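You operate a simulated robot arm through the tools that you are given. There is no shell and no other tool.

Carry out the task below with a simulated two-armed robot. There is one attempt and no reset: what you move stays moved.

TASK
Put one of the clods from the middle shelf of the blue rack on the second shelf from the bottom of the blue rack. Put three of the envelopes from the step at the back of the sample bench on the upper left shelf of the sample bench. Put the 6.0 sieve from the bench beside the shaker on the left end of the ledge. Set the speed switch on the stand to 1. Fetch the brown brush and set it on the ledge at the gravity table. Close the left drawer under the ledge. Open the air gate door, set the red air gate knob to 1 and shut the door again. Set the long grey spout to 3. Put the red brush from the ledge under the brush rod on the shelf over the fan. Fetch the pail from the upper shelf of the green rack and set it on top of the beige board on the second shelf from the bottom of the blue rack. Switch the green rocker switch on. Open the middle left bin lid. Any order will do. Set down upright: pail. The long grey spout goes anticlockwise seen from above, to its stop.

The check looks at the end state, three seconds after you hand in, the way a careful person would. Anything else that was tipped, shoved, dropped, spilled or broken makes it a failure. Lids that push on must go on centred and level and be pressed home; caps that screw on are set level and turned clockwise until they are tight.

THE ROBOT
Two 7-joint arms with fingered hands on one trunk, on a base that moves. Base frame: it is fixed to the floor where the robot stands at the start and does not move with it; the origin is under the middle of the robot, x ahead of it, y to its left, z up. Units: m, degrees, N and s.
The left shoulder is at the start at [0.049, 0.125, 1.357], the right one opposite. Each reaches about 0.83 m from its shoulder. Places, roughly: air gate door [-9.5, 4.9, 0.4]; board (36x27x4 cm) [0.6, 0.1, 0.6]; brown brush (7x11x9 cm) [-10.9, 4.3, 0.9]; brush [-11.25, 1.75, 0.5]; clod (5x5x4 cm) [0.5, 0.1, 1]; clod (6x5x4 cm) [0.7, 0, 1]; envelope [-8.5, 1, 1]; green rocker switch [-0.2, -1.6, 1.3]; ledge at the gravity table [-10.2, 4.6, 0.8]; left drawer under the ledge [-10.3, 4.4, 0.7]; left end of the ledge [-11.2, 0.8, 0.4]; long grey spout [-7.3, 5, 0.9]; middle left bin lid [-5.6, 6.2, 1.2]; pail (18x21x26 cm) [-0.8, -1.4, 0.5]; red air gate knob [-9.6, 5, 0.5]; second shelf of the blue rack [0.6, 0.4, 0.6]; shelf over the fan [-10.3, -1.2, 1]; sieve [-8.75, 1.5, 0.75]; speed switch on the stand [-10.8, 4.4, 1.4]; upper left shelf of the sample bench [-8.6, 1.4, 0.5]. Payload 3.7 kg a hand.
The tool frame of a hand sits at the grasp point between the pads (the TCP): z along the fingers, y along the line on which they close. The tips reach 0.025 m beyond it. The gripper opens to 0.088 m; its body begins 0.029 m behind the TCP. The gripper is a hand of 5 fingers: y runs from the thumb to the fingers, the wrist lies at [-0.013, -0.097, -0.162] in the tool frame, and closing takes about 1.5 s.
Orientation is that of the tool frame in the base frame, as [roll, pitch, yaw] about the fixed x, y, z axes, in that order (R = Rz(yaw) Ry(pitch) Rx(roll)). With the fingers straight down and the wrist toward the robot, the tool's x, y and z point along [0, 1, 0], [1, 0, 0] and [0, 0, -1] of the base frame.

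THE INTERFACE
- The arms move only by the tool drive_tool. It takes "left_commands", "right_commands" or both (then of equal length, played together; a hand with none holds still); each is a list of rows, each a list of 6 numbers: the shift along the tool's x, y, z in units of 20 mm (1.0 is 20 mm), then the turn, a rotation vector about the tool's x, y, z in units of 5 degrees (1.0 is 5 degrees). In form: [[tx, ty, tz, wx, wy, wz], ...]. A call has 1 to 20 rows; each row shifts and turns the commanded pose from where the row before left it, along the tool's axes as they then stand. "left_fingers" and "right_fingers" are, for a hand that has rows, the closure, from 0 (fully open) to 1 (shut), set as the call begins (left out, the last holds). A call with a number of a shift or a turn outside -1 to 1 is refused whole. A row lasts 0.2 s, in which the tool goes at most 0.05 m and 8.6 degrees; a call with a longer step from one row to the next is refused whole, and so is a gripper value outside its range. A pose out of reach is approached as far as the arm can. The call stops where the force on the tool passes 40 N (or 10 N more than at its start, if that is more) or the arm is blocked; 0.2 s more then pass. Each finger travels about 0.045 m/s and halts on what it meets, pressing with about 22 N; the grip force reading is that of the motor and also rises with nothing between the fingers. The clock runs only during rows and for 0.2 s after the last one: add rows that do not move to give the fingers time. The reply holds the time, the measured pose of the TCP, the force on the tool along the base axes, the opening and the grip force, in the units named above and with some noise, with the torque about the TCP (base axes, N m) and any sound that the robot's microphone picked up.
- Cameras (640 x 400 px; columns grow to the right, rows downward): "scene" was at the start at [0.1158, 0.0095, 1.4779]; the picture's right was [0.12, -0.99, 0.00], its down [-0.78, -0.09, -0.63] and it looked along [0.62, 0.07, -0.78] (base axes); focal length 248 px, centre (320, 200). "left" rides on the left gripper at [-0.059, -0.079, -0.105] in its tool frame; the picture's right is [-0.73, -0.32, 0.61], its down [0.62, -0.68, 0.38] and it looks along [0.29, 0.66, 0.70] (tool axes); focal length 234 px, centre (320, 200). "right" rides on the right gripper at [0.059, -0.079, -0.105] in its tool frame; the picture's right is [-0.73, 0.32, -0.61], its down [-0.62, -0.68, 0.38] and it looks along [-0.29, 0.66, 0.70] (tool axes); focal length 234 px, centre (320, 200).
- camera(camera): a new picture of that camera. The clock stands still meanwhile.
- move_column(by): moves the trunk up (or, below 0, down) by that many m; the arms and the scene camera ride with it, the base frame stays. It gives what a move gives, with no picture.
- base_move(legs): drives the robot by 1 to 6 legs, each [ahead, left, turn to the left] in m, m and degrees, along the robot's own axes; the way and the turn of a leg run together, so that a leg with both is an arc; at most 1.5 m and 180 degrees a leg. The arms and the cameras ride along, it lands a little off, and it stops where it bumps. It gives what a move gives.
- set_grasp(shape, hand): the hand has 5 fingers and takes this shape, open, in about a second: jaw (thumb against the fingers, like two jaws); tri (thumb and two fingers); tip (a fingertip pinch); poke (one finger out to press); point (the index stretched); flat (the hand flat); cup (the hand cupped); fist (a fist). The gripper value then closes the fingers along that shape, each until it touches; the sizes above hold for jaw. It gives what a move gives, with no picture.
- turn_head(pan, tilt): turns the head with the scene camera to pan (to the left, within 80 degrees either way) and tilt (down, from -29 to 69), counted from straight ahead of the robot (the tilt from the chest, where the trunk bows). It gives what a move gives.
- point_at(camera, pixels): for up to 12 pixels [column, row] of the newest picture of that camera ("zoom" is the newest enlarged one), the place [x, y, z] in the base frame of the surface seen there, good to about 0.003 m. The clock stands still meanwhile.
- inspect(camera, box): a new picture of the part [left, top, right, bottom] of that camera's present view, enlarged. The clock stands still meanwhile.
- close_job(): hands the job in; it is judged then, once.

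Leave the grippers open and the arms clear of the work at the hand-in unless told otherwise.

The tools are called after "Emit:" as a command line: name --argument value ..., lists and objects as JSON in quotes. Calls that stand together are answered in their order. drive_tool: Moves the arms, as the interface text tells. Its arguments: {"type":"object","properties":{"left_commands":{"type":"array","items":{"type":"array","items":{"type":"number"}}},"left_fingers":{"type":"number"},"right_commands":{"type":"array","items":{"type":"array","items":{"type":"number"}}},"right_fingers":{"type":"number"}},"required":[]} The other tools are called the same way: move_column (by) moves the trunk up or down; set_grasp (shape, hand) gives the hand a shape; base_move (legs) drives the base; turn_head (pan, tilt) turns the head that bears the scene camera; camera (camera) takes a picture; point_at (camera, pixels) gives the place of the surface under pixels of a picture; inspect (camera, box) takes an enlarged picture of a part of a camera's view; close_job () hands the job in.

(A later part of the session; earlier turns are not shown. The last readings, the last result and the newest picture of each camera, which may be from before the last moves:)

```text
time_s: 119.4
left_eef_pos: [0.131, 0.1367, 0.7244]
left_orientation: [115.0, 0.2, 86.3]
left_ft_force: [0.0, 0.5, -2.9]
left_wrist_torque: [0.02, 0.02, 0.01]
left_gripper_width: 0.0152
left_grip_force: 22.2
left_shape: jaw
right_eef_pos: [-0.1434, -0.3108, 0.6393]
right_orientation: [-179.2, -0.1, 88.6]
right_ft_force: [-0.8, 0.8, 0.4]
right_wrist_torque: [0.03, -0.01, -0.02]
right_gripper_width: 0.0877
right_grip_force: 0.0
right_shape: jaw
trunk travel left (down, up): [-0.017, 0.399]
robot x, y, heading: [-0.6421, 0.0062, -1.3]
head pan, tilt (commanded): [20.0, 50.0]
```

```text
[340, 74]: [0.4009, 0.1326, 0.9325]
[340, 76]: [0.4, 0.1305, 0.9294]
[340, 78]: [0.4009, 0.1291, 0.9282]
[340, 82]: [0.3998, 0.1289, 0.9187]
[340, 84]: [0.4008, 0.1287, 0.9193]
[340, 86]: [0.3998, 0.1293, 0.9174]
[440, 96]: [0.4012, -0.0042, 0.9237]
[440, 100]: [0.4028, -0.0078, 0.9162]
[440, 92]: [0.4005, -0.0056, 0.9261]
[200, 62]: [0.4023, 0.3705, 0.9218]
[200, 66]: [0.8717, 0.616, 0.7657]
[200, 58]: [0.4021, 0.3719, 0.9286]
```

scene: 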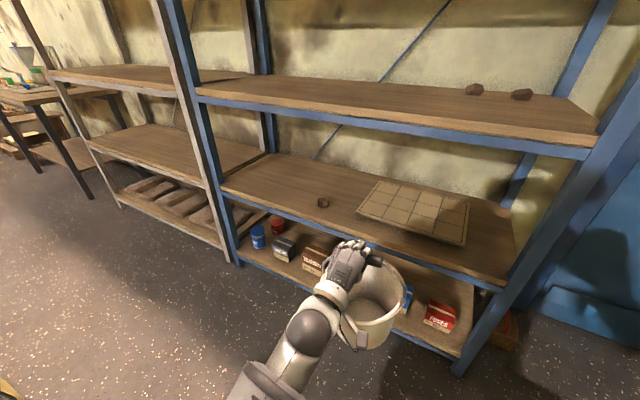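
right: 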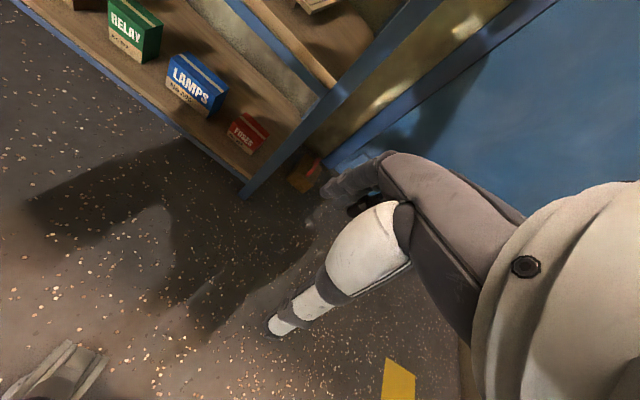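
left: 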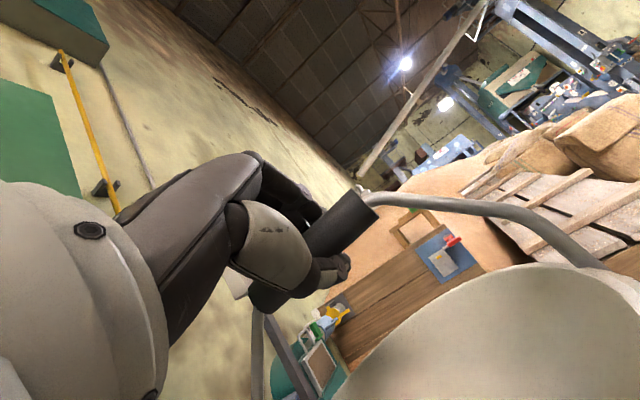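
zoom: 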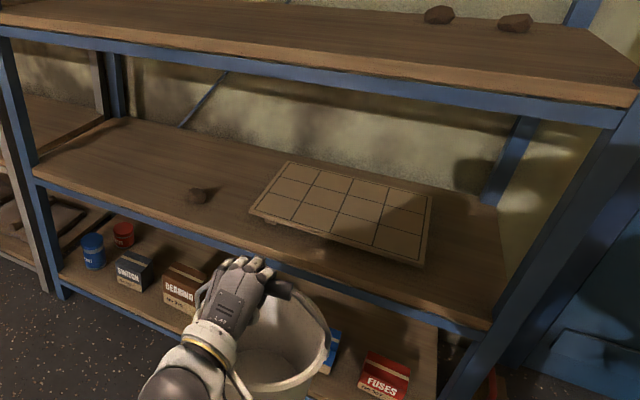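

Beam underside is at z≈0.916, the hand's highest point is 0.055 above the tool point, so a height of 0.842 fits. I raise the trunk 0.12 m and then pull the right hand back out of the way.

Emit:
move_column --by 0.12

Emit:
drive_tool --right_commands '[[0, -0.5, -1, 0, 0, 0], [0, -0.5, -1, 0, 0, 0], [0, -0.5, -1, 0, 0, 0], [0, -0.5, -1, 0, 0, 0], [0, -0.5, -1, 0, 0, 0], [0, -0.5, -1, 0, 0, 0], [0, -0.5, -1, 0, 0, 0], [0, -0.5, -1, 0, 0, 0], [0, 0, 0, 0, 0, 0]]'

Emit:
camera --camera "scene"

```text
time_s: 120.9
left_eef_pos: [0.1329, 0.1357, 0.8441]
left_orientation: [115.1, 0.2, 86.3]
left_ft_force: [0.3, 0.3, -3.0]
left_wrist_torque: [-0.01, 0.07, 0.02]
left_gripper_width: 0.015
left_grip_force: 21.7
left_shape: jaw
right_eef_pos: [-0.1442, -0.3115, 0.7568]
right_orientation: [-179.1, -0.1, 88.5]
right_ft_force: [0.2, 0.8, -0.3]
right_wrist_torque: [0.0, 0.02, 0.02]
right_gripper_width: 0.0878
right_grip_force: 0.0
right_shape: jaw
trunk travel left (down, up): [-0.137, 0.279]
robot x, y, heading: [-0.6388, 0.0025, -1.5]
head pan, tilt (commanded): [20.0, 50.0]
```

```text
time_s: 122.9
left_eef_pos: [0.1312, 0.1352, 0.8465]
left_orientation: [115.1, 0.2, 86.3]
left_ft_force: [-0.5, 0.8, -3.3]
left_wrist_torque: [-0.01, 0.02, -0.01]
left_gripper_width: 0.0148
left_grip_force: 22.0
left_shape: jaw
right_eef_pos: [-0.1683, -0.3517, 0.8944]
right_orientation: [-179.3, -0.2, 88.5]
right_ft_force: [0.0, -0.1, -0.2]
right_wrist_torque: [0.05, 0.0, 0.0]
right_gripper_width: 0.0881
right_grip_force: 0.1
right_shape: jaw
right hand out of reach, approached as far as the arm can: row 4, 5, 6, 7, 8
trunk travel left (down, up): [-0.137, 0.279]
robot x, y, heading: [-0.6399, 0.0033, -1.2]
head pan, tilt (commanded): [20.0, 50.0]
```

```text
taken
```

scene: 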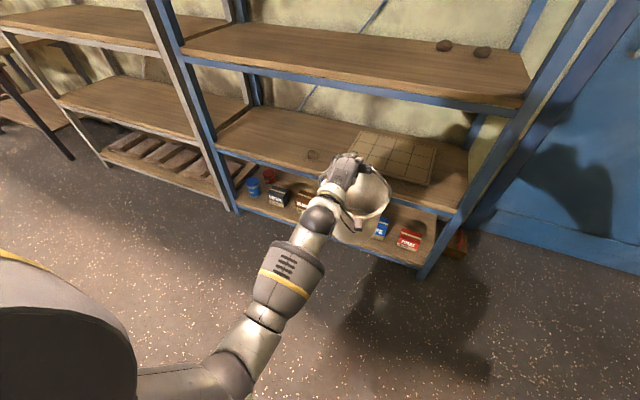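

Pail at z 0.8465. I drive 0.28 m forward and check before entering.

Emit:
base_move --legs '[[0.26, 0, 1]]'

Emit:
camera --camera "scene"

Emit:
camera --camera "left"

```text
time_s: 124.8
left_eef_pos: [0.3856, 0.1483, 0.8465]
left_orientation: [115.1, 0.2, 87.4]
left_ft_force: [0.4, 0.3, -2.9]
left_wrist_torque: [0.01, -0.05, 0.0]
left_gripper_width: 0.0141
left_grip_force: 21.9
left_shape: jaw
right_eef_pos: [0.0935, -0.3464, 0.8938]
right_orientation: [-179.2, -0.3, 89.6]
right_ft_force: [0.4, -0.4, -0.1]
right_wrist_torque: [0.02, -0.01, 0.01]
right_gripper_width: 0.0877
right_grip_force: 0.0
right_shape: jaw
trunk travel left (down, up): [-0.137, 0.279]
robot x, y, heading: [-0.3815, -0.0003, 0.1]
head pan, tilt (commanded): [20.0, 50.0]
```

```text
taken
```

scene: 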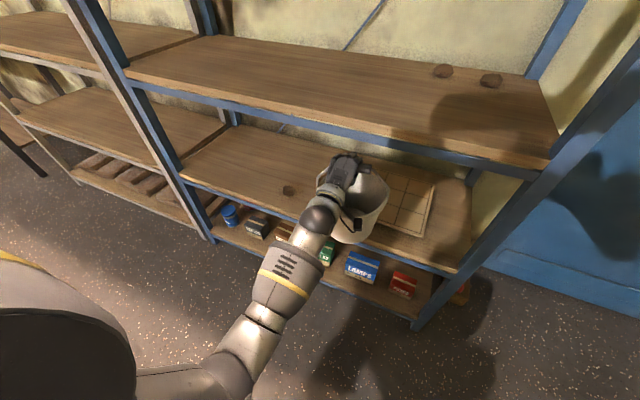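

```text
taken
```

left: 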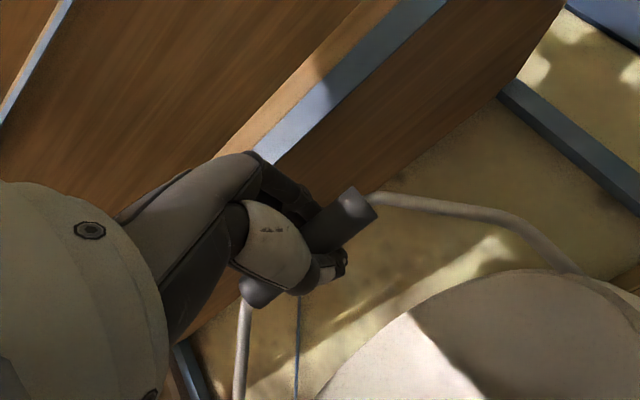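

No contact so far. I lower 3 mm for clearance under the beam and drive the remaining 0.20 m in.

Emit:
drive_tool --left_commands '[[0, -0.136, 0.063, 0, 0, 0], [0, 0, 0, 0, 0, 0]]'

Emit:
base_move --legs '[[0.2, 0, 0]]'

Emit:
camera --camera "scene"

Emit:
camera --camera "left"

```text
time_s: 125.3
left_eef_pos: [0.3851, 0.1473, 0.8424]
left_orientation: [115.2, 0.1, 87.5]
left_ft_force: [0.6, -0.4, -2.2]
left_wrist_torque: [-0.01, 0.01, 0.01]
left_gripper_width: 0.0139
left_grip_force: 22.3
left_shape: jaw
right_eef_pos: [0.0931, -0.3473, 0.8942]
right_orientation: [-179.3, -0.2, 89.6]
right_ft_force: [0.2, 0.2, 0.4]
right_wrist_torque: [0.01, 0.01, -0.01]
right_gripper_width: 0.0878
right_grip_force: 0.0
right_shape: jaw
trunk travel left (down, up): [-0.137, 0.279]
robot x, y, heading: [-0.3865, -0.0016, -0.0]
head pan, tilt (commanded): [20.0, 50.0]
```

```text
time_s: 127.0
left_eef_pos: [0.5883, 0.1469, 0.8417]
left_orientation: [115.2, 0.2, 87.5]
left_ft_force: [-0.1, -1.0, -3.8]
left_wrist_torque: [-0.03, 0.0, -0.03]
left_gripper_width: 0.0142
left_grip_force: 22.1
left_shape: jaw
right_eef_pos: [0.2976, -0.3486, 0.8961]
right_orientation: [-179.2, -0.2, 89.5]
right_ft_force: [-0.1, 0.3, -0.3]
right_wrist_torque: [0.02, 0.0, -0.01]
right_gripper_width: 0.0877
right_grip_force: 0.1
right_shape: jaw
trunk travel left (down, up): [-0.137, 0.279]
robot x, y, heading: [-0.1802, 0.0027, -0.1]
head pan, tilt (commanded): [20.0, 50.0]
```

```text
taken
```

scene: 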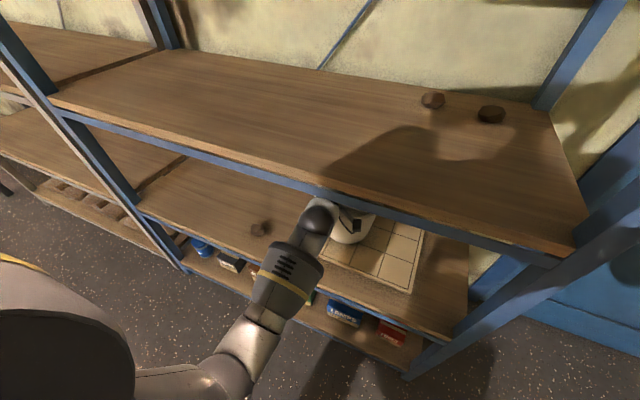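

```text
taken
```

left: 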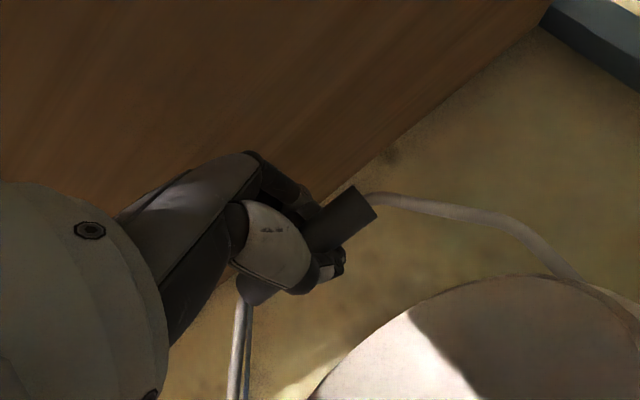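

The pail hangs over the board. I lower it 12 mm in 2 mm steps.

Emit:
drive_tool --left_commands '[[0, -0.09, 0.042, 0, 0, 0], [0, -0.09, 0.042, 0, 0, 0], [0, -0.09, 0.042, 0, 0, 0], [0, -0.09, 0.042, 0, 0, 0], [0, -0.09, 0.042, 0, 0, 0], [0, -0.09, 0.042, 0, 0, 0], [0, 0, 0, 0, 0, 0]]'

```text
time_s: 128.6
left_eef_pos: [0.5874, 0.1466, 0.8299]
left_orientation: [115.2, 0.2, 87.5]
left_ft_force: [0.2, 1.0, -2.6]
left_wrist_torque: [0.02, 0.02, -0.03]
left_gripper_width: 0.014
left_grip_force: 22.2
left_shape: jaw
right_eef_pos: [0.2971, -0.3476, 0.8945]
right_orientation: [-179.1, -0.2, 89.6]
right_ft_force: [-0.5, 1.1, -0.1]
right_wrist_torque: [-0.01, 0.01, 0.02]
right_gripper_width: 0.0877
right_grip_force: 0.1
right_shape: jaw
trunk travel left (down, up): [-0.137, 0.279]
robot x, y, heading: [-0.1776, -0.0012, -0.5]
head pan, tilt (commanded): [20.0, 50.0]
```

Still carrying 2.6 N. I lower further in 1.5 mm steps.

Emit:
drive_tool --left_commands '[[0, -0.068, 0.032, 0, 0, 0], [0, -0.068, 0.032, 0, 0, 0], [0, 0, 0, 0, 0, 0]]'

Emit:
camera --camera "left"

```text
time_s: 129.4
left_eef_pos: [0.5869, 0.1455, 0.8267]
left_orientation: [115.1, 0.2, 87.4]
left_ft_force: [-0.5, 0.0, -2.6]
left_wrist_torque: [-0.03, 0.01, 0.03]
left_gripper_width: 0.0138
left_grip_force: 22.0
left_shape: jaw
right_eef_pos: [0.297, -0.3482, 0.8941]
right_orientation: [-179.3, -0.2, 89.5]
right_ft_force: [0.4, 0.0, 0.1]
right_wrist_torque: [-0.01, 0.01, -0.03]
right_gripper_width: 0.0877
right_grip_force: 0.0
right_shape: jaw
trunk travel left (down, up): [-0.137, 0.279]
robot x, y, heading: [-0.1818, -0.003, -0.1]
head pan, tilt (commanded): [20.0, 50.0]
```

```text
taken
```

left: 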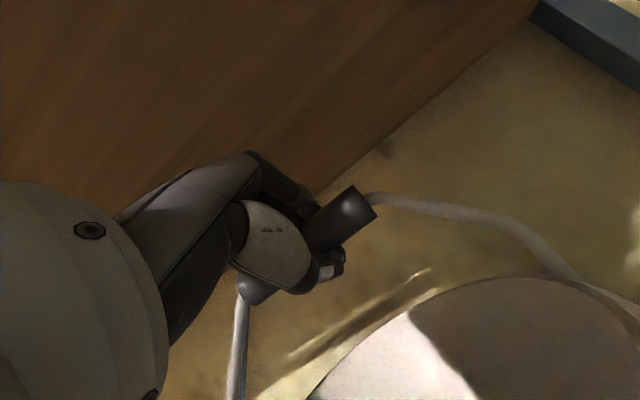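

Emit:
drive_tool --left_commands '[[0, -0.068, 0.032, 0, 0, 0], [0, -0.068, 0.032, 0, 0, 0], [0, 0, 0, 0, 0, 0]]'

Emit:
drive_tool --left_commands '[[0, -0.068, 0.032, 0, 0, 0], [0, -0.068, 0.032, 0, 0, 0], [0, 0, 0, 0, 0, 0]]'

```text
time_s: 130.2
left_eef_pos: [0.5877, 0.1461, 0.8253]
left_orientation: [115.1, 0.2, 87.4]
left_ft_force: [1.2, -0.8, -0.9]
left_wrist_torque: [-0.01, -0.01, 0.01]
left_gripper_width: 0.0139
left_grip_force: 21.7
left_shape: jaw
right_eef_pos: [0.2964, -0.3478, 0.8937]
right_orientation: [-179.1, -0.1, 89.6]
right_ft_force: [-0.2, 0.0, -0.2]
right_wrist_torque: [-0.01, 0.02, 0.0]
right_gripper_width: 0.088
right_grip_force: 0.1
right_shape: jaw
trunk travel left (down, up): [-0.137, 0.279]
robot x, y, heading: [-0.1817, 0.0031, -0.1]
head pan, tilt (commanded): [20.0, 50.0]
```

```text
time_s: 131.0
left_eef_pos: [0.5878, 0.1451, 0.8235]
left_orientation: [114.9, 0.2, 87.4]
left_ft_force: [2.4, -0.7, 4.4]
left_wrist_torque: [-0.02, 0.0, -0.06]
left_gripper_width: 0.014
left_grip_force: 22.0
left_shape: jaw
right_eef_pos: [0.2966, -0.3482, 0.8954]
right_orientation: [-179.2, -0.2, 89.7]
right_ft_force: [-0.1, -1.0, -0.3]
right_wrist_torque: [-0.01, -0.03, 0.0]
right_gripper_width: 0.0879
right_grip_force: 0.0
right_shape: jaw
trunk travel left (down, up): [-0.137, 0.279]
robot x, y, heading: [-0.1812, 0.001, -0.1]
head pan, tilt (commanded): [20.0, 50.0]
```

The pail stands on the board (4.4 N upward). I open the hand.

Emit:
drive_tool --left_commands '[[0, 0.045, -0.02, 0, 0, 0], [0, 0, 0, 0, 0, 0], [0, 0, 0, 0, 0, 0], [0, 0, 0, 0, 0, 0], [0, 0, 0, 0, 0, 0], [0, 0, 0, 0, 0, 0], [0, 0, 0, 0, 0, 0], [0, 0, 0, 0, 0, 0]]' --left_fingers 0

Emit:
camera --camera "left"

```text
time_s: 132.8
left_eef_pos: [0.5875, 0.1463, 0.8227]
left_orientation: [115.1, 0.2, 87.4]
left_ft_force: [0.2, 0.0, -0.5]
left_wrist_torque: [0.0, 0.05, -0.02]
left_gripper_width: 0.0876
left_grip_force: 0.0
left_shape: jaw
right_eef_pos: [0.2969, -0.3473, 0.8957]
right_orientation: [-179.1, -0.1, 89.6]
right_ft_force: [-0.1, 0.7, -0.4]
right_wrist_torque: [0.03, 0.01, 0.01]
right_gripper_width: 0.0877
right_grip_force: 0.1
right_shape: jaw
trunk travel left (down, up): [-0.137, 0.279]
robot x, y, heading: [-0.1805, -0.0013, 0.0]
head pan, tilt (commanded): [20.0, 50.0]
```

```text
taken
```

left: 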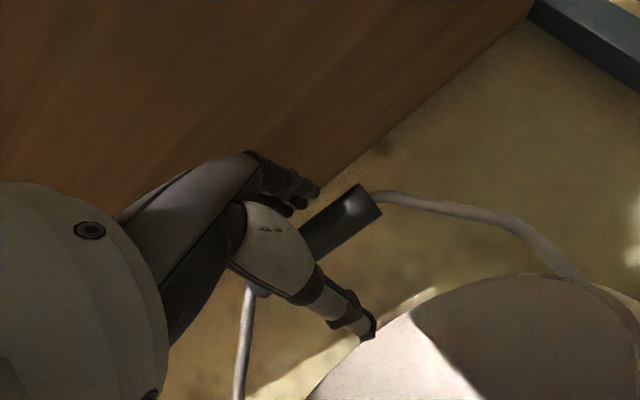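

The handle is free between the open fingers and stands upright. I withdraw horizontally 0.14 m, then drive back.

Emit:
drive_tool --left_commands '[[0, -0.38, -0.9, 0, 0, 0], [0, -0.38, -0.9, 0, 0, 0], [0, -0.4, -0.9, 0, 0, 0], [0, -0.42, -0.9, 0, 0, 0], [0, -0.42, -0.9, 0, 0, 0], [0, -0.42, -0.9, 0, 0, 0], [0, -0.42, -0.9, 0, 0, 0], [0, 0, 0, 0, 0, 0]]'

Emit:
base_move --legs '[[-0.35, 0, 0]]'

Emit:
turn_head --pan 5 --tilt 35

Emit:
camera --camera "scene"

```text
time_s: 134.6
left_eef_pos: [0.448, 0.1528, 0.8256]
left_orientation: [115.2, 0.2, 87.4]
left_ft_force: [-0.4, -0.3, -1.0]
left_wrist_torque: [0.0, 0.01, -0.02]
left_gripper_width: 0.0875
left_grip_force: 0.2
left_shape: jaw
right_eef_pos: [0.2969, -0.347, 0.8944]
right_orientation: [-179.1, -0.2, 89.6]
right_ft_force: [-0.4, -1.0, 0.2]
right_wrist_torque: [-0.01, 0.0, -0.02]
right_gripper_width: 0.0877
right_grip_force: 0.1
right_shape: jaw
trunk travel left (down, up): [-0.137, 0.279]
robot x, y, heading: [-0.1769, -0.001, -0.2]
head pan, tilt (commanded): [20.0, 50.0]
```

```text
time_s: 136.8
left_eef_pos: [0.1013, 0.1542, 0.8257]
left_orientation: [115.0, 0.1, 87.5]
left_ft_force: [0.1, 0.1, -0.6]
left_wrist_torque: [-0.01, -0.01, 0.0]
left_gripper_width: 0.0876
left_grip_force: 0.0
left_shape: jaw
right_eef_pos: [-0.0498, -0.3448, 0.8935]
right_orientation: [-179.2, -0.2, 89.6]
right_ft_force: [0.1, 0.7, 0.4]
right_wrist_torque: [0.02, 0.04, 0.04]
right_gripper_width: 0.0877
right_grip_force: 0.0
right_shape: jaw
trunk travel left (down, up): [-0.137, 0.279]
robot x, y, heading: [-0.5287, -0.001, -0.1]
head pan, tilt (commanded): [20.0, 50.0]
```

```text
time_s: 137.6
left_eef_pos: [0.1009, 0.1535, 0.8258]
left_orientation: [115.1, 0.2, 87.4]
left_ft_force: [0.4, -0.3, 0.4]
left_wrist_torque: [0.0, 0.0, 0.0]
left_gripper_width: 0.0875
left_grip_force: 0.0
left_shape: jaw
right_eef_pos: [-0.0492, -0.3467, 0.8953]
right_orientation: [-179.2, -0.2, 89.4]
right_ft_force: [0.5, 0.1, 0.1]
right_wrist_torque: [0.01, -0.03, 0.01]
right_gripper_width: 0.0877
right_grip_force: 0.1
right_shape: jaw
trunk travel left (down, up): [-0.137, 0.279]
robot x, y, heading: [-0.5255, 0.0003, -0.2]
head pan, tilt (commanded): [5.0, 35.0]
```

```text
taken
```

scene: 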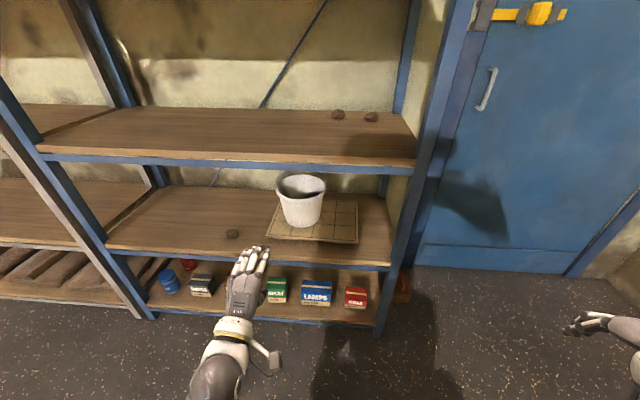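

The pail stands upright on the board. A closer look to be sure.

Emit:
inspect --camera "scene" --box '[200, 160, 400, 285]'

```text
3.20 times, centred on (300, 222) of scene
```

zoom: 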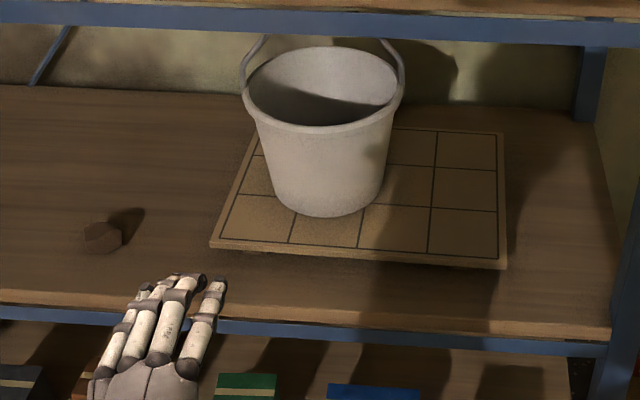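

Pail upright on the board, clod beside it. That area is done. I raise the trunk and fold the left hand back to fingers-down for travelling.

Emit:
move_column --by 0.236

Emit:
drive_tool --left_commands '[[0, 0, 0, 1, 0, 0], [0, 0, 0, 1, 0, 0], [0, 0, 0, 1, 0, 0], [0, 0, 0, 1, 0, 0], [0, 0, 0, 1, 0, 0], [0, 0, 0, 1, 0, 0], [0, 0, 0, 1, 0, 0], [0, 0, 0, 1, 0, 0], [0, 0, 0, 1, 0, 0], [0, 0, 0, 1, 0, 0], [0, 0, 0, 1, 0, 0], [0, 0, 0, 1, 0, 0], [0, 0, 0, 1, 0, 0], [0, -1, 0, 0, 0, 0], [0, -1, 0, 0, 0, 0], [0, -1, 0, 0, 0, 0], [0, -1, 0, 0, 0, 0], [0, -1, 0, 0, 0, 0], [0, -1, 0, 0, 0, 0], [0, -1, 0, 0, 0, 0]]'

Emit:
base_move --legs '[[-0.2, 0, 0], [0, 0, 179]]'

Emit:
turn_head --pan 0 --tilt 15

Emit:
camera --camera "scene"

```text
time_s: 140.1
left_eef_pos: [0.1007, 0.1533, 1.0613]
left_orientation: [115.1, 0.2, 87.3]
left_ft_force: [0.0, 0.2, 0.8]
left_wrist_torque: [0.01, 0.05, -0.03]
left_gripper_width: 0.0876
left_grip_force: 0.0
left_shape: jaw
right_eef_pos: [-0.0489, -0.3471, 1.1304]
right_orientation: [-179.2, -0.2, 89.5]
right_ft_force: [0.3, 0.1, 0.2]
right_wrist_torque: [0.0, 0.02, -0.02]
right_gripper_width: 0.0877
right_grip_force: 0.0
right_shape: jaw
trunk travel left (down, up): [-0.373, 0.043]
robot x, y, heading: [-0.5293, 0.002, -0.1]
head pan, tilt (commanded): [5.0, 35.0]
```

```text
time_s: 144.3
left_eef_pos: [-0.0398, 0.1602, 1.0599]
left_orientation: [180.0, 0.1, 87.4]
left_ft_force: [-0.1, 0.5, 0.6]
left_wrist_torque: [0.01, -0.01, 0.02]
left_gripper_width: 0.0875
left_grip_force: 0.0
left_shape: jaw
right_eef_pos: [-0.0504, -0.3465, 1.1305]
right_orientation: [-179.2, -0.2, 89.5]
right_ft_force: [-0.1, -0.2, 0.3]
right_wrist_torque: [-0.01, 0.01, 0.01]
right_gripper_width: 0.0878
right_grip_force: 0.2
right_shape: jaw
trunk travel left (down, up): [-0.373, 0.043]
robot x, y, heading: [-0.5303, 0.0016, -0.1]
head pan, tilt (commanded): [5.0, 35.0]
```

```text
time_s: 153.2
left_eef_pos: [-1.2235, -0.1474, 1.0614]
left_orientation: [-179.9, 0.2, -93.9]
left_ft_force: [1.2, 0.4, -0.9]
left_wrist_torque: [-0.04, 0.02, 0.04]
left_gripper_width: 0.088
left_grip_force: 0.1
left_shape: jaw
right_eef_pos: [-1.2009, 0.3597, 1.1315]
right_orientation: [-179.1, -0.2, -91.7]
right_ft_force: [-0.1, 0.8, -0.5]
right_wrist_torque: [0.0, -0.03, -0.01]
right_gripper_width: 0.0878
right_grip_force: 0.2
right_shape: jaw
trunk travel left (down, up): [-0.373, 0.043]
robot x, y, heading: [-0.7305, 0.0023, 178.6]
head pan, tilt (commanded): [5.0, 35.0]
```

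```text
time_s: 154.0
left_eef_pos: [-1.2233, -0.1457, 1.0613]
left_orientation: [180.0, 0.2, -93.9]
left_ft_force: [-0.1, 0.9, 0.0]
left_wrist_torque: [0.01, 0.01, 0.01]
left_gripper_width: 0.0879
left_grip_force: 0.0
left_shape: jaw
right_eef_pos: [-1.2018, 0.3602, 1.1304]
right_orientation: [-179.1, -0.2, -91.7]
right_ft_force: [0.6, -0.2, -0.3]
right_wrist_torque: [-0.05, 0.0, 0.01]
right_gripper_width: 0.0879
right_grip_force: 0.0
right_shape: jaw
trunk travel left (down, up): [-0.373, 0.043]
robot x, y, heading: [-0.7345, -0.0003, 178.6]
head pan, tilt (commanded): [0.0, 15.0]
```

```text
taken
```

scene: 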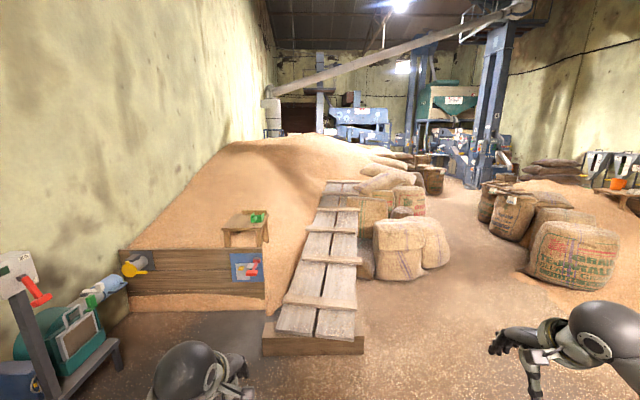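

A grain store: a heap with a ramp on the left, sacks, and an aisle at about (460,230) leading to machines. I measure floor points and obstacles to plan the way.

Emit:
point_at --camera "scene" --pixels '[[445, 300], [460, 250], [465, 215], [470, 190], [410, 275], [365, 345], [500, 235], [545, 280], [615, 290], [450, 275], [430, 190], [355, 270]]'

Emit:
turn_head --pan -45 --tilt 15

Emit:
camera --camera "scene"

```text
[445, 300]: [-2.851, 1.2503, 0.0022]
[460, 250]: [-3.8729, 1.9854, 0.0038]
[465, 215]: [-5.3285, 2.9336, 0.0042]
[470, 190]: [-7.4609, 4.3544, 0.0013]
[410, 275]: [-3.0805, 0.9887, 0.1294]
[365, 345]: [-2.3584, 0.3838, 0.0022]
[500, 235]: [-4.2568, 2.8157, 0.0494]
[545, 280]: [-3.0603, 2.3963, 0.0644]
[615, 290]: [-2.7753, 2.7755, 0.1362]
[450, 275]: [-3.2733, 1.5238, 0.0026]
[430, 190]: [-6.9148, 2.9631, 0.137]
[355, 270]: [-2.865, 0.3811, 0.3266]
```

```text
time_s: 155.1
left_eef_pos: [-1.2242, -0.1461, 1.061]
left_orientation: [-179.9, 0.2, -93.9]
left_ft_force: [0.3, 0.1, 0.1]
left_wrist_torque: [0.03, -0.01, -0.05]
left_gripper_width: 0.0877
left_grip_force: 0.1
left_shape: jaw
right_eef_pos: [-1.2004, 0.3599, 1.1313]
right_orientation: [-179.2, -0.2, -91.7]
right_ft_force: [0.4, 0.0, -0.6]
right_wrist_torque: [0.03, 0.01, 0.01]
right_gripper_width: 0.0877
right_grip_force: 0.1
right_shape: jaw
trunk travel left (down, up): [-0.373, 0.043]
robot x, y, heading: [-0.7328, 0.0028, 178.6]
head pan, tilt (commanded): [-45.0, 15.0]
```

```text
taken
```

scene: 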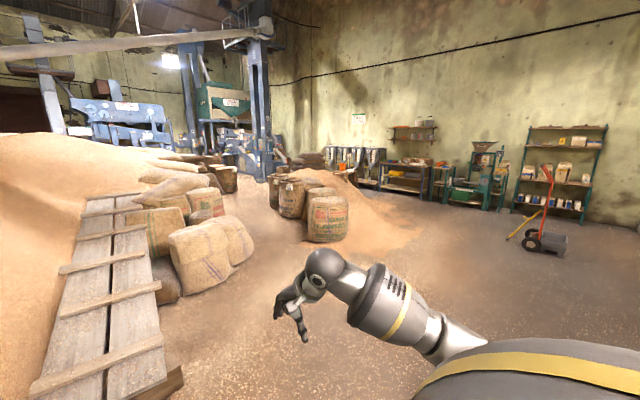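

I measure floor points and landmarks in this view too.

Emit:
point_at --camera "scene" --pixels '[[345, 160], [365, 180], [400, 195], [380, 230], [440, 215], [300, 250], [330, 240], [470, 200], [545, 245], [265, 170], [260, 230], [420, 240]]'

Emit:
inspect --camera "scene" --box '[240, 100, 440, 240]'

```text
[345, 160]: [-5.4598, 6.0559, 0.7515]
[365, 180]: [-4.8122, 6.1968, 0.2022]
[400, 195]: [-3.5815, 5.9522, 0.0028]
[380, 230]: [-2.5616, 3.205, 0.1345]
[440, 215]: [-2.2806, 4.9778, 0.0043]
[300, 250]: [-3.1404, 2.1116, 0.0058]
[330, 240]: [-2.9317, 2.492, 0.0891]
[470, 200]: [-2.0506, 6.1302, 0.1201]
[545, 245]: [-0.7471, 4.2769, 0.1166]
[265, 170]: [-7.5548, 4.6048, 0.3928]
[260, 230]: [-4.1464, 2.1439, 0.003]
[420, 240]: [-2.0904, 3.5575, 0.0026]
```

```text
2.86 times, centred on (340, 170) of scene
```

zoom: 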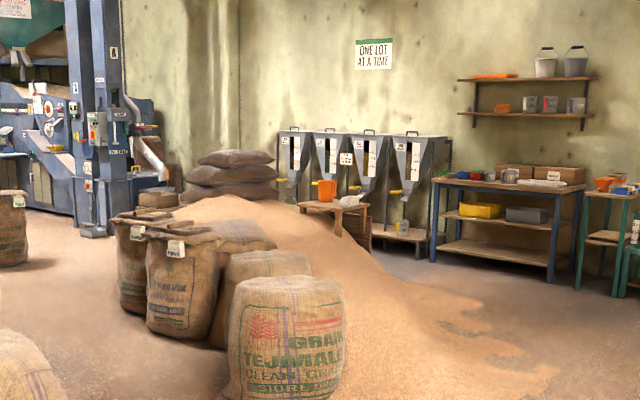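

The bin row is against the wall at y≈6.2, past the right-hand heap. I take the way around its right side: turn right, drive 3 m, then look.

Emit:
base_move --legs '[[0, 0, -83.5], [1.5, 0, 0], [1.5, 0, 0], [0, 0, 33]]'

Emit:
turn_head --pan 0 --tilt 15

Emit:
camera --camera "scene"

```text
time_s: 174.7
left_eef_pos: [-1.5702, 3.2411, 1.0611]
left_orientation: [-179.9, 0.2, -140.5]
left_ft_force: [0.0, 0.9, -0.2]
left_wrist_torque: [0.0, 0.02, 0.02]
left_gripper_width: 0.0877
left_grip_force: 0.1
left_shape: jaw
right_eef_pos: [-1.1868, 3.5718, 1.1314]
right_orientation: [-179.1, -0.2, -138.5]
right_ft_force: [0.1, -0.7, -0.6]
right_wrist_torque: [-0.01, -0.02, 0.03]
right_gripper_width: 0.0878
right_grip_force: 0.1
right_shape: jaw
trunk travel left (down, up): [-0.373, 0.043]
robot x, y, heading: [-1.125, 2.9816, 131.6]
head pan, tilt (commanded): [-45.0, 15.0]
```

```text
time_s: 175.8
left_eef_pos: [-1.5698, 3.2416, 1.0604]
left_orientation: [-179.9, 0.2, -140.7]
left_ft_force: [-0.1, -0.2, -0.1]
left_wrist_torque: [0.0, -0.04, 0.0]
left_gripper_width: 0.0879
left_grip_force: 0.1
left_shape: jaw
right_eef_pos: [-1.1874, 3.5713, 1.1309]
right_orientation: [-179.2, -0.1, -138.5]
right_ft_force: [0.5, 0.4, 0.1]
right_wrist_torque: [0.04, -0.01, 0.01]
right_gripper_width: 0.0878
right_grip_force: 0.1
right_shape: jaw
trunk travel left (down, up): [-0.373, 0.043]
robot x, y, heading: [-1.1244, 2.9802, 132.0]
head pan, tilt (commanded): [0.0, 15.0]
```

```text
taken
```

scene: 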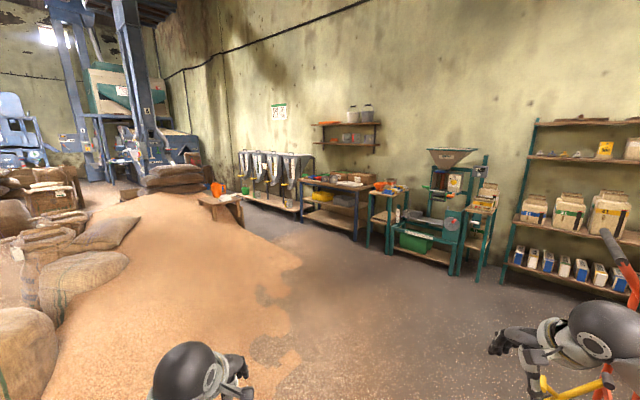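

I measure the free floor strip, the edge of the grain and the hand truck at the right.

Emit:
point_at --camera "scene" --pixels '[[540, 390], [620, 270], [580, 370], [340, 300], [330, 250], [290, 225], [240, 215], [300, 270], [270, 330], [215, 205], [270, 170], [320, 230]]'

Emit:
inspect --camera "scene" --box '[180, 120, 360, 260]'

```text
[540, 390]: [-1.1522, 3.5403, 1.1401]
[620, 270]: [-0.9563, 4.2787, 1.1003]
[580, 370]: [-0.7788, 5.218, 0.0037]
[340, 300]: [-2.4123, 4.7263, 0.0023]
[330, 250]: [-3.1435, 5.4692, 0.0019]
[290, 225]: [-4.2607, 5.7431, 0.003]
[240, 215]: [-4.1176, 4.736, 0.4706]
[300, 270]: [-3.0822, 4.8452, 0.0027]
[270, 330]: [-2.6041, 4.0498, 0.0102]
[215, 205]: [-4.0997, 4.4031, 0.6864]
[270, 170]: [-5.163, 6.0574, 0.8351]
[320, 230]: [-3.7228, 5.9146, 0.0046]
```

```text
2.86 times, centred on (270, 190) of scene
```

zoom: 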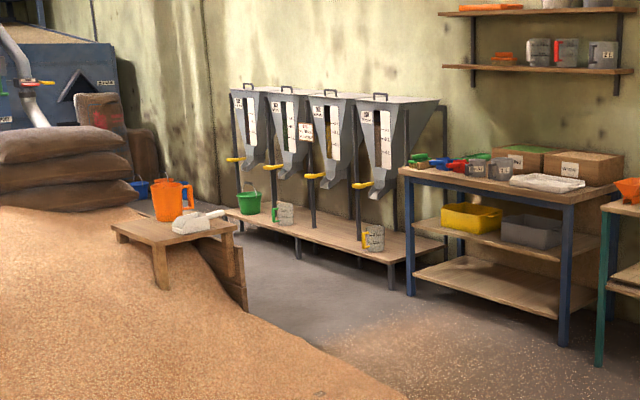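

I drive 2.8 m diagonally along the free strip, then face along it toward the bins.

Emit:
base_move --legs '[[1.4, -0.05, 0], [1.4, -0.05, 0], [0, 0, 35]]'

Emit:
camera --camera "scene"

```text
time_s: 191.1
left_eef_pos: [-3.4542, 5.0514, 1.062]
left_orientation: [-179.9, 0.3, -104.1]
left_ft_force: [0.7, -1.1, -0.1]
left_wrist_torque: [-0.01, -0.02, 0.01]
left_gripper_width: 0.0876
left_grip_force: 0.0
left_shape: jaw
right_eef_pos: [-3.3422, 5.5462, 1.131]
right_orientation: [-179.3, -0.2, -102.0]
right_ft_force: [0.4, 1.0, -0.2]
right_wrist_torque: [-0.01, 0.06, -0.03]
right_gripper_width: 0.0878
right_grip_force: 0.1
right_shape: jaw
trunk travel left (down, up): [-0.373, 0.043]
robot x, y, heading: [-2.9439, 5.1088, 168.1]
head pan, tilt (commanded): [0.0, 15.0]
```

```text
taken
```

scene: 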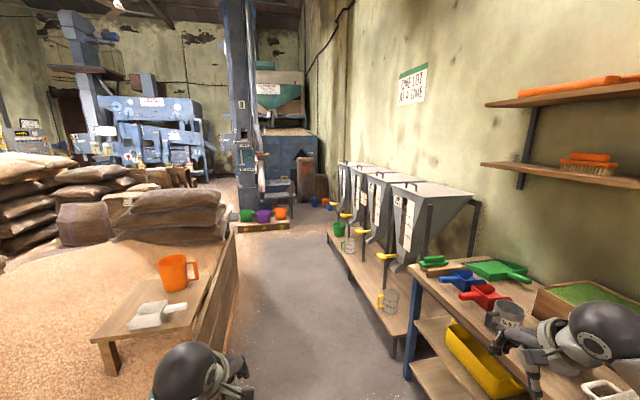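

The corridor runs between the retaining board on the left and the bins on the right. The right hand is close to the bench things, so I measure before moving.

Emit:
point_at --camera "scene" --pixels '[[412, 260], [403, 225], [375, 210], [355, 195], [340, 180], [330, 240], [395, 345], [238, 255], [200, 340], [205, 275], [495, 295], [270, 300]]'

Emit:
inspect --camera "scene" --box '[310, 150, 490, 290]'

```text
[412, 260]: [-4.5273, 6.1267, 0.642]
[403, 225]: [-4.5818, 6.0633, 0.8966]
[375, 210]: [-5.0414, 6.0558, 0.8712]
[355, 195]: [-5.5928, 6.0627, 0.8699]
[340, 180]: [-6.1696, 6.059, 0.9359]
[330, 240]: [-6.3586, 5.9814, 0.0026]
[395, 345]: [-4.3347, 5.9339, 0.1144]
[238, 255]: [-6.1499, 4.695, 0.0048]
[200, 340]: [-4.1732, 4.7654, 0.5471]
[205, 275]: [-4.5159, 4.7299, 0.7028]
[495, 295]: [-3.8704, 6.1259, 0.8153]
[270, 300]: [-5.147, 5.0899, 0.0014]
```

```text
2.86 times, centred on (400, 220) of scene
```

zoom: 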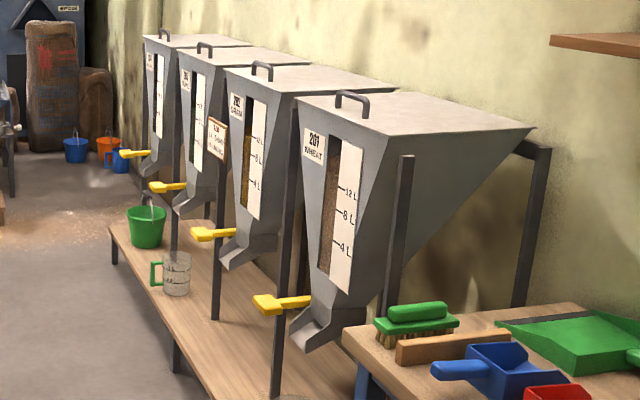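

I turn 12° left and drive 2.6 m along the corridor, then turn to face the bins.

Emit:
base_move --legs '[[0, 0, 12], [1.3, -0.08, 0], [1.3, -0.08, 0], [0, 0, -90]]'

Emit:
turn_head --pan 0 --tilt 30

Emit:
camera --camera "scene"

```text
time_s: 208.5
left_eef_pos: [-5.7773, 5.6932, 1.0618]
left_orientation: [-180.0, 0.2, -179.2]
left_ft_force: [-0.2, 0.2, -0.4]
left_wrist_torque: [0.01, -0.01, -0.01]
left_gripper_width: 0.0877
left_grip_force: 0.0
left_shape: jaw
right_eef_pos: [-5.2713, 5.7138, 1.1307]
right_orientation: [-179.3, -0.2, -177.0]
right_ft_force: [0.5, 0.5, 1.1]
right_wrist_torque: [0.0, 0.06, -0.02]
right_gripper_width: 0.0877
right_grip_force: 0.0
right_shape: jaw
trunk travel left (down, up): [-0.373, 0.043]
robot x, y, heading: [-5.5896, 5.2159, 93.1]
head pan, tilt (commanded): [0.0, 15.0]
```

```text
time_s: 209.2
left_eef_pos: [-5.7792, 5.6946, 1.0601]
left_orientation: [-179.9, 0.2, -179.3]
left_ft_force: [-0.3, 0.1, -1.2]
left_wrist_torque: [-0.02, 0.01, 0.0]
left_gripper_width: 0.0879
left_grip_force: 0.1
left_shape: jaw
right_eef_pos: [-5.2715, 5.7143, 1.1311]
right_orientation: [-179.3, -0.2, -177.1]
right_ft_force: [0.0, 0.7, 0.1]
right_wrist_torque: [0.02, 0.0, 0.0]
right_gripper_width: 0.088
right_grip_force: 0.0
right_shape: jaw
trunk travel left (down, up): [-0.373, 0.043]
robot x, y, heading: [-5.5924, 5.2171, 93.4]
head pan, tilt (commanded): [0.0, 30.0]
```

```text
taken
```

scene: 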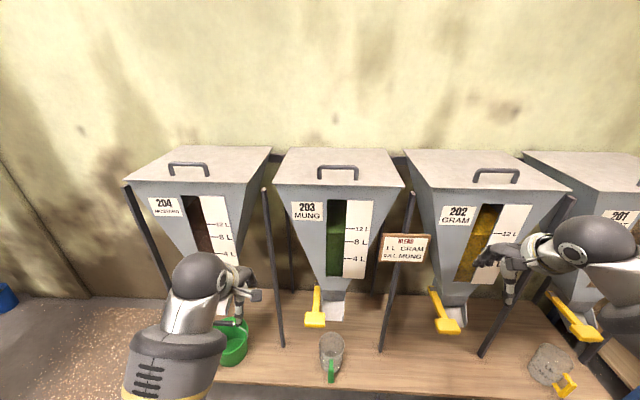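

Bin 203 (second from left) is in the middle with its lid handle at (338,170). I measure handle and lid.

Emit:
inspect --camera "scene" --box '[260, 130, 420, 230]'

Emit:
point_at --camera "zoom" --pixels '[[310, 140], [310, 170], [234, 145], [233, 175], [386, 175], [310, 120], [310, 80], [100, 200], [540, 215], [330, 220], [330, 205], [330, 235]]'

```text
4.00 times, centred on (340, 180) of scene
```

zoom: 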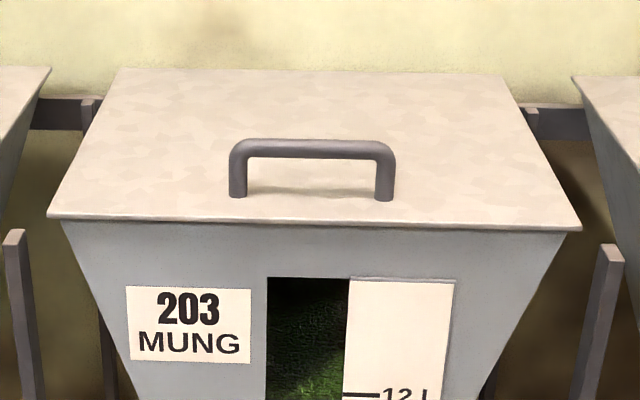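

```text
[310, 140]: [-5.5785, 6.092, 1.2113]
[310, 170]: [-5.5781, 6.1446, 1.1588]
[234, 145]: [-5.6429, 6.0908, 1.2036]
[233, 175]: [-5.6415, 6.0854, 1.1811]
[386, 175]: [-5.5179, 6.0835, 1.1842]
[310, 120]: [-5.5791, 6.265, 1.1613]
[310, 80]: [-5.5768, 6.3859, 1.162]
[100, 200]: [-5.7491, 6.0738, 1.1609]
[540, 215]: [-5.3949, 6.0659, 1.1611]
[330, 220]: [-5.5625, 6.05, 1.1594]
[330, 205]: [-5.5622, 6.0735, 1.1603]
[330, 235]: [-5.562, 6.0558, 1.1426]
```

Handle bar: along x, from −5.643 to −5.518, at y≈6.092, top z≈1.211; lid top at 1.161, lid from y 6.05 back to about 6.40. I check the wall behind and the lid's back edge, to know the hinge line.

Emit:
point_at --camera "zoom" --pixels '[[310, 72], [310, 66], [310, 50], [60, 110], [20, 110], [540, 120], [90, 100], [530, 110], [120, 75], [500, 80]]'

```text
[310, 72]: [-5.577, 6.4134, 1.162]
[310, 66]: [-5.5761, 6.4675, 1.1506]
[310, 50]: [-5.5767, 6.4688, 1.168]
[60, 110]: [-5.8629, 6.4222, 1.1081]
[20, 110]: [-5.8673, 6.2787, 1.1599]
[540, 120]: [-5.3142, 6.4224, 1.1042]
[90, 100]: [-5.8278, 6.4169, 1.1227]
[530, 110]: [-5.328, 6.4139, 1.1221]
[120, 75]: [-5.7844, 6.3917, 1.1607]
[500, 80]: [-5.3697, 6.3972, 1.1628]
```

Hinge line about y 6.40, wall at 6.468. I need to stand closer; first I measure the low platform's front edge to see how close the base may go.

Emit:
point_at --camera "scene" --pixels '[[330, 395], [400, 395], [300, 380], [280, 340], [270, 392], [490, 340], [330, 345], [235, 340], [270, 210], [412, 215]]'

Emit:
drive_tool --left_commands '[[0, 0, -1, 0, 0, 0], [0, 0, -1, 0, 0, 0], [0, 0, -1, 0, 0, 0], [0, 0, -1, 0, 0, 0], [0, 0, -1, 0, 0, 0], [0, 0, -1, 0, 0, 0], [0, 0, -1, 0, 0, 0], [0, 0, -1, 0, 0, 0], [0, 0, -1, 0, 0, 0], [0, 0, -1, 0, 0, 0], [0, 0, -1, 0, 0, 0], [0, 0, -1, 0, 0, 0], [0, 0, 0, 0, 0, 0]]' --right_commands '[[0, -0.3, -0.8, 0, 0, 0], [0, -0.3, -0.8, 0, 0, 0], [0, -0.3, -0.8, 0, 0, 0], [0, -0.3, -0.8, 0, 0, 0], [0, -0.3, -0.8, 0, 0, 0], [0, -0.3, -0.8, 0, 0, 0], [0, 0, -0.8, 0, 0, 0], [0, 0, -0.8, 0, 0, 0], [0, 0, 0, 0, 0, 0], [0, 0, 0, 0, 0, 0], [0, 0, 0, 0, 0, 0], [0, 0, 0, 0, 0, 0], [0, 0, 0, 0, 0, 0]]'

```text
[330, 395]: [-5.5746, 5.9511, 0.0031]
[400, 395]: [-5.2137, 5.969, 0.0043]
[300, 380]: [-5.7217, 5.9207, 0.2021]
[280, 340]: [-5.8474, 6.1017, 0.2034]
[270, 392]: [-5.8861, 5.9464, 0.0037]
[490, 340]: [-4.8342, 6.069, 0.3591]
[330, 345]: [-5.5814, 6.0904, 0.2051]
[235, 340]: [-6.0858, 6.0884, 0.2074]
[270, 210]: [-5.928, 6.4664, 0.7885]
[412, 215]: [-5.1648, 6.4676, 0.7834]
```

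```text
time_s: 212.1
left_eef_pos: [-5.7783, 5.6966, 1.3015]
left_orientation: [-179.9, 0.3, -179.2]
left_ft_force: [0.5, -0.2, -0.1]
left_wrist_torque: [0.0, 0.01, -0.02]
left_gripper_width: 0.0876
left_grip_force: 0.0
left_shape: jaw
right_eef_pos: [-5.2699, 5.6795, 1.2588]
right_orientation: [-179.2, -0.1, -177.1]
right_ft_force: [-0.6, 0.2, 0.9]
right_wrist_torque: [-0.01, -0.02, -0.03]
right_gripper_width: 0.0879
right_grip_force: 0.1
right_shape: jaw
trunk travel left (down, up): [-0.373, 0.043]
robot x, y, heading: [-5.5914, 5.216, 92.8]
head pan, tilt (commanded): [0.0, 30.0]
```

The platform front is at y≈5.92. I drive 0.27 m closer, straightening to face the wall.

Emit:
base_move --legs '[[0.27, -0.02, -3]]'

Emit:
camera --camera "scene"

```text
time_s: 214.0
left_eef_pos: [-5.7395, 5.9747, 1.3004]
left_orientation: [-180.0, 0.3, 177.7]
left_ft_force: [-0.4, 1.1, -0.6]
left_wrist_torque: [-0.01, -0.01, 0.02]
left_gripper_width: 0.0877
left_grip_force: 0.0
left_shape: jaw
right_eef_pos: [-5.2329, 5.9295, 1.2588]
right_orientation: [-179.2, -0.1, 179.9]
right_ft_force: [0.4, 0.6, 0.6]
right_wrist_torque: [0.0, 0.01, -0.03]
right_gripper_width: 0.0877
right_grip_force: 0.1
right_shape: jaw
trunk travel left (down, up): [-0.373, 0.043]
robot x, y, heading: [-5.5761, 5.4849, 90.0]
head pan, tilt (commanded): [0.0, 30.0]
```

```text
taken
```

scene: 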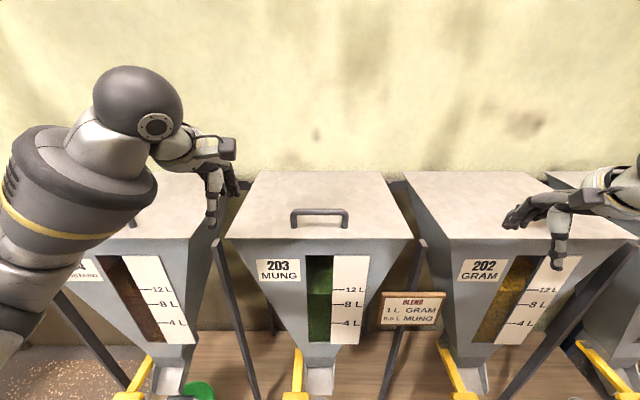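

I move the left hand over the handle, at (−5.605, 6.092, 1.30).

Emit:
drive_tool --left_commands '[[-0.927, 0.876, 0, 0, 0, 0], [-0.927, 0.876, 0, 0, 0, 0], [-0.927, 0.876, 0, 0, 0, 0], [-0.927, 0.876, 0, 0, 0, 0], [-0.927, 0.876, 0, 0, 0, 0], [-0.927, 0.876, 0, 0, 0, 0], [-0.927, 0.876, 0, 0, 0, 0], [0, 0, 0, 0, 0, 0]]'

Emit:
camera --camera "left"

Emit:
camera --camera "scene"

```text
time_s: 215.8
left_eef_pos: [-5.6068, 6.0914, 1.3005]
left_orientation: [-180.0, 0.1, 177.7]
left_ft_force: [-0.7, 0.1, -0.6]
left_wrist_torque: [0.02, 0.0, -0.01]
left_gripper_width: 0.0878
left_grip_force: 0.1
left_shape: jaw
right_eef_pos: [-5.2348, 5.93, 1.2603]
right_orientation: [-179.1, -0.1, 179.9]
right_ft_force: [-1.3, -0.1, -0.7]
right_wrist_torque: [0.0, 0.01, -0.01]
right_gripper_width: 0.0882
right_grip_force: 0.1
right_shape: jaw
trunk travel left (down, up): [-0.373, 0.043]
robot x, y, heading: [-5.5823, 5.4814, 89.9]
head pan, tilt (commanded): [0.0, 30.0]
```

```text
taken
```

left: 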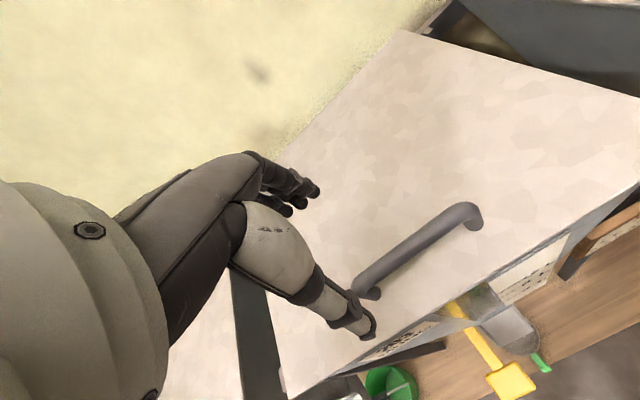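

```text
taken
```

scene: 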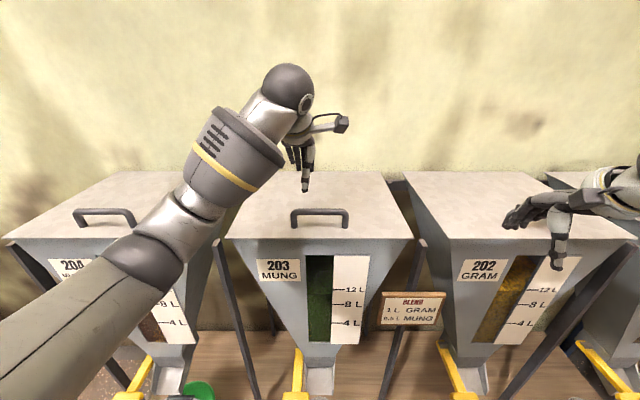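

I verify the handle position with the left camera.

Emit:
point_at --camera "left" --pixels '[[385, 272], [420, 247], [455, 222], [368, 292], [475, 225]]'

```text
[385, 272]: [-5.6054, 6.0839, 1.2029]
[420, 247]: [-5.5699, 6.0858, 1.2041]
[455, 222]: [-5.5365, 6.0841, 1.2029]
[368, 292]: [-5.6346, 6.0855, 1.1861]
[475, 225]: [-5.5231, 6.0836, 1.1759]
```

Bar centre at y≈6.088, z≈1.205. I shift to its middle and descend to z 1.198.

Emit:
drive_tool --left_commands '[[-0.6, -0.1, 0.8, 0, 0, 0], [-0.6, -0.1, 0.8, 0, 0, 0], [0, 0, 0.8, 0, 0, 0], [0, 0, 0.8, 0, 0, 0], [0, 0, 0.8, 0, 0, 0], [0, 0, 0.8, 0, 0, 0], [0, 0, 0.3, 0, 0, 0], [0, 0, 0, 0, 0, 0]]'

Emit:
camera --camera "left"

```text
time_s: 217.6
left_eef_pos: [-5.5824, 6.0849, 1.1989]
left_orientation: [-179.9, 0.2, 177.7]
left_ft_force: [-0.4, 0.2, -0.2]
left_wrist_torque: [-0.05, 0.01, -0.05]
left_gripper_width: 0.0878
left_grip_force: 0.0
left_shape: jaw
right_eef_pos: [-5.2339, 5.9298, 1.2587]
right_orientation: [-179.2, -0.3, 179.8]
right_ft_force: [-1.1, -0.7, -0.4]
right_wrist_torque: [0.0, -0.01, 0.02]
right_gripper_width: 0.0878
right_grip_force: 0.0
right_shape: jaw
trunk travel left (down, up): [-0.373, 0.043]
robot x, y, heading: [-5.5821, 5.4865, 90.1]
head pan, tilt (commanded): [0.0, 30.0]
```

```text
taken
```

left: 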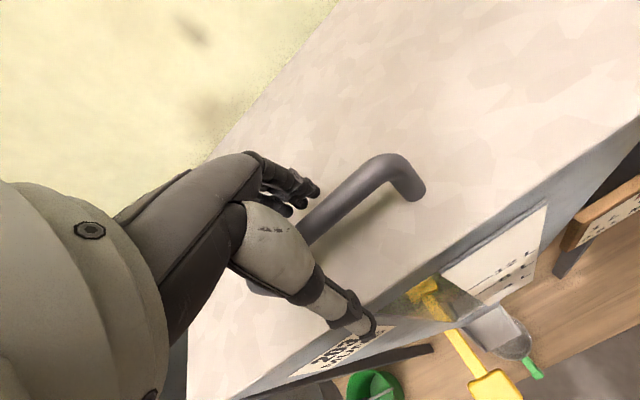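

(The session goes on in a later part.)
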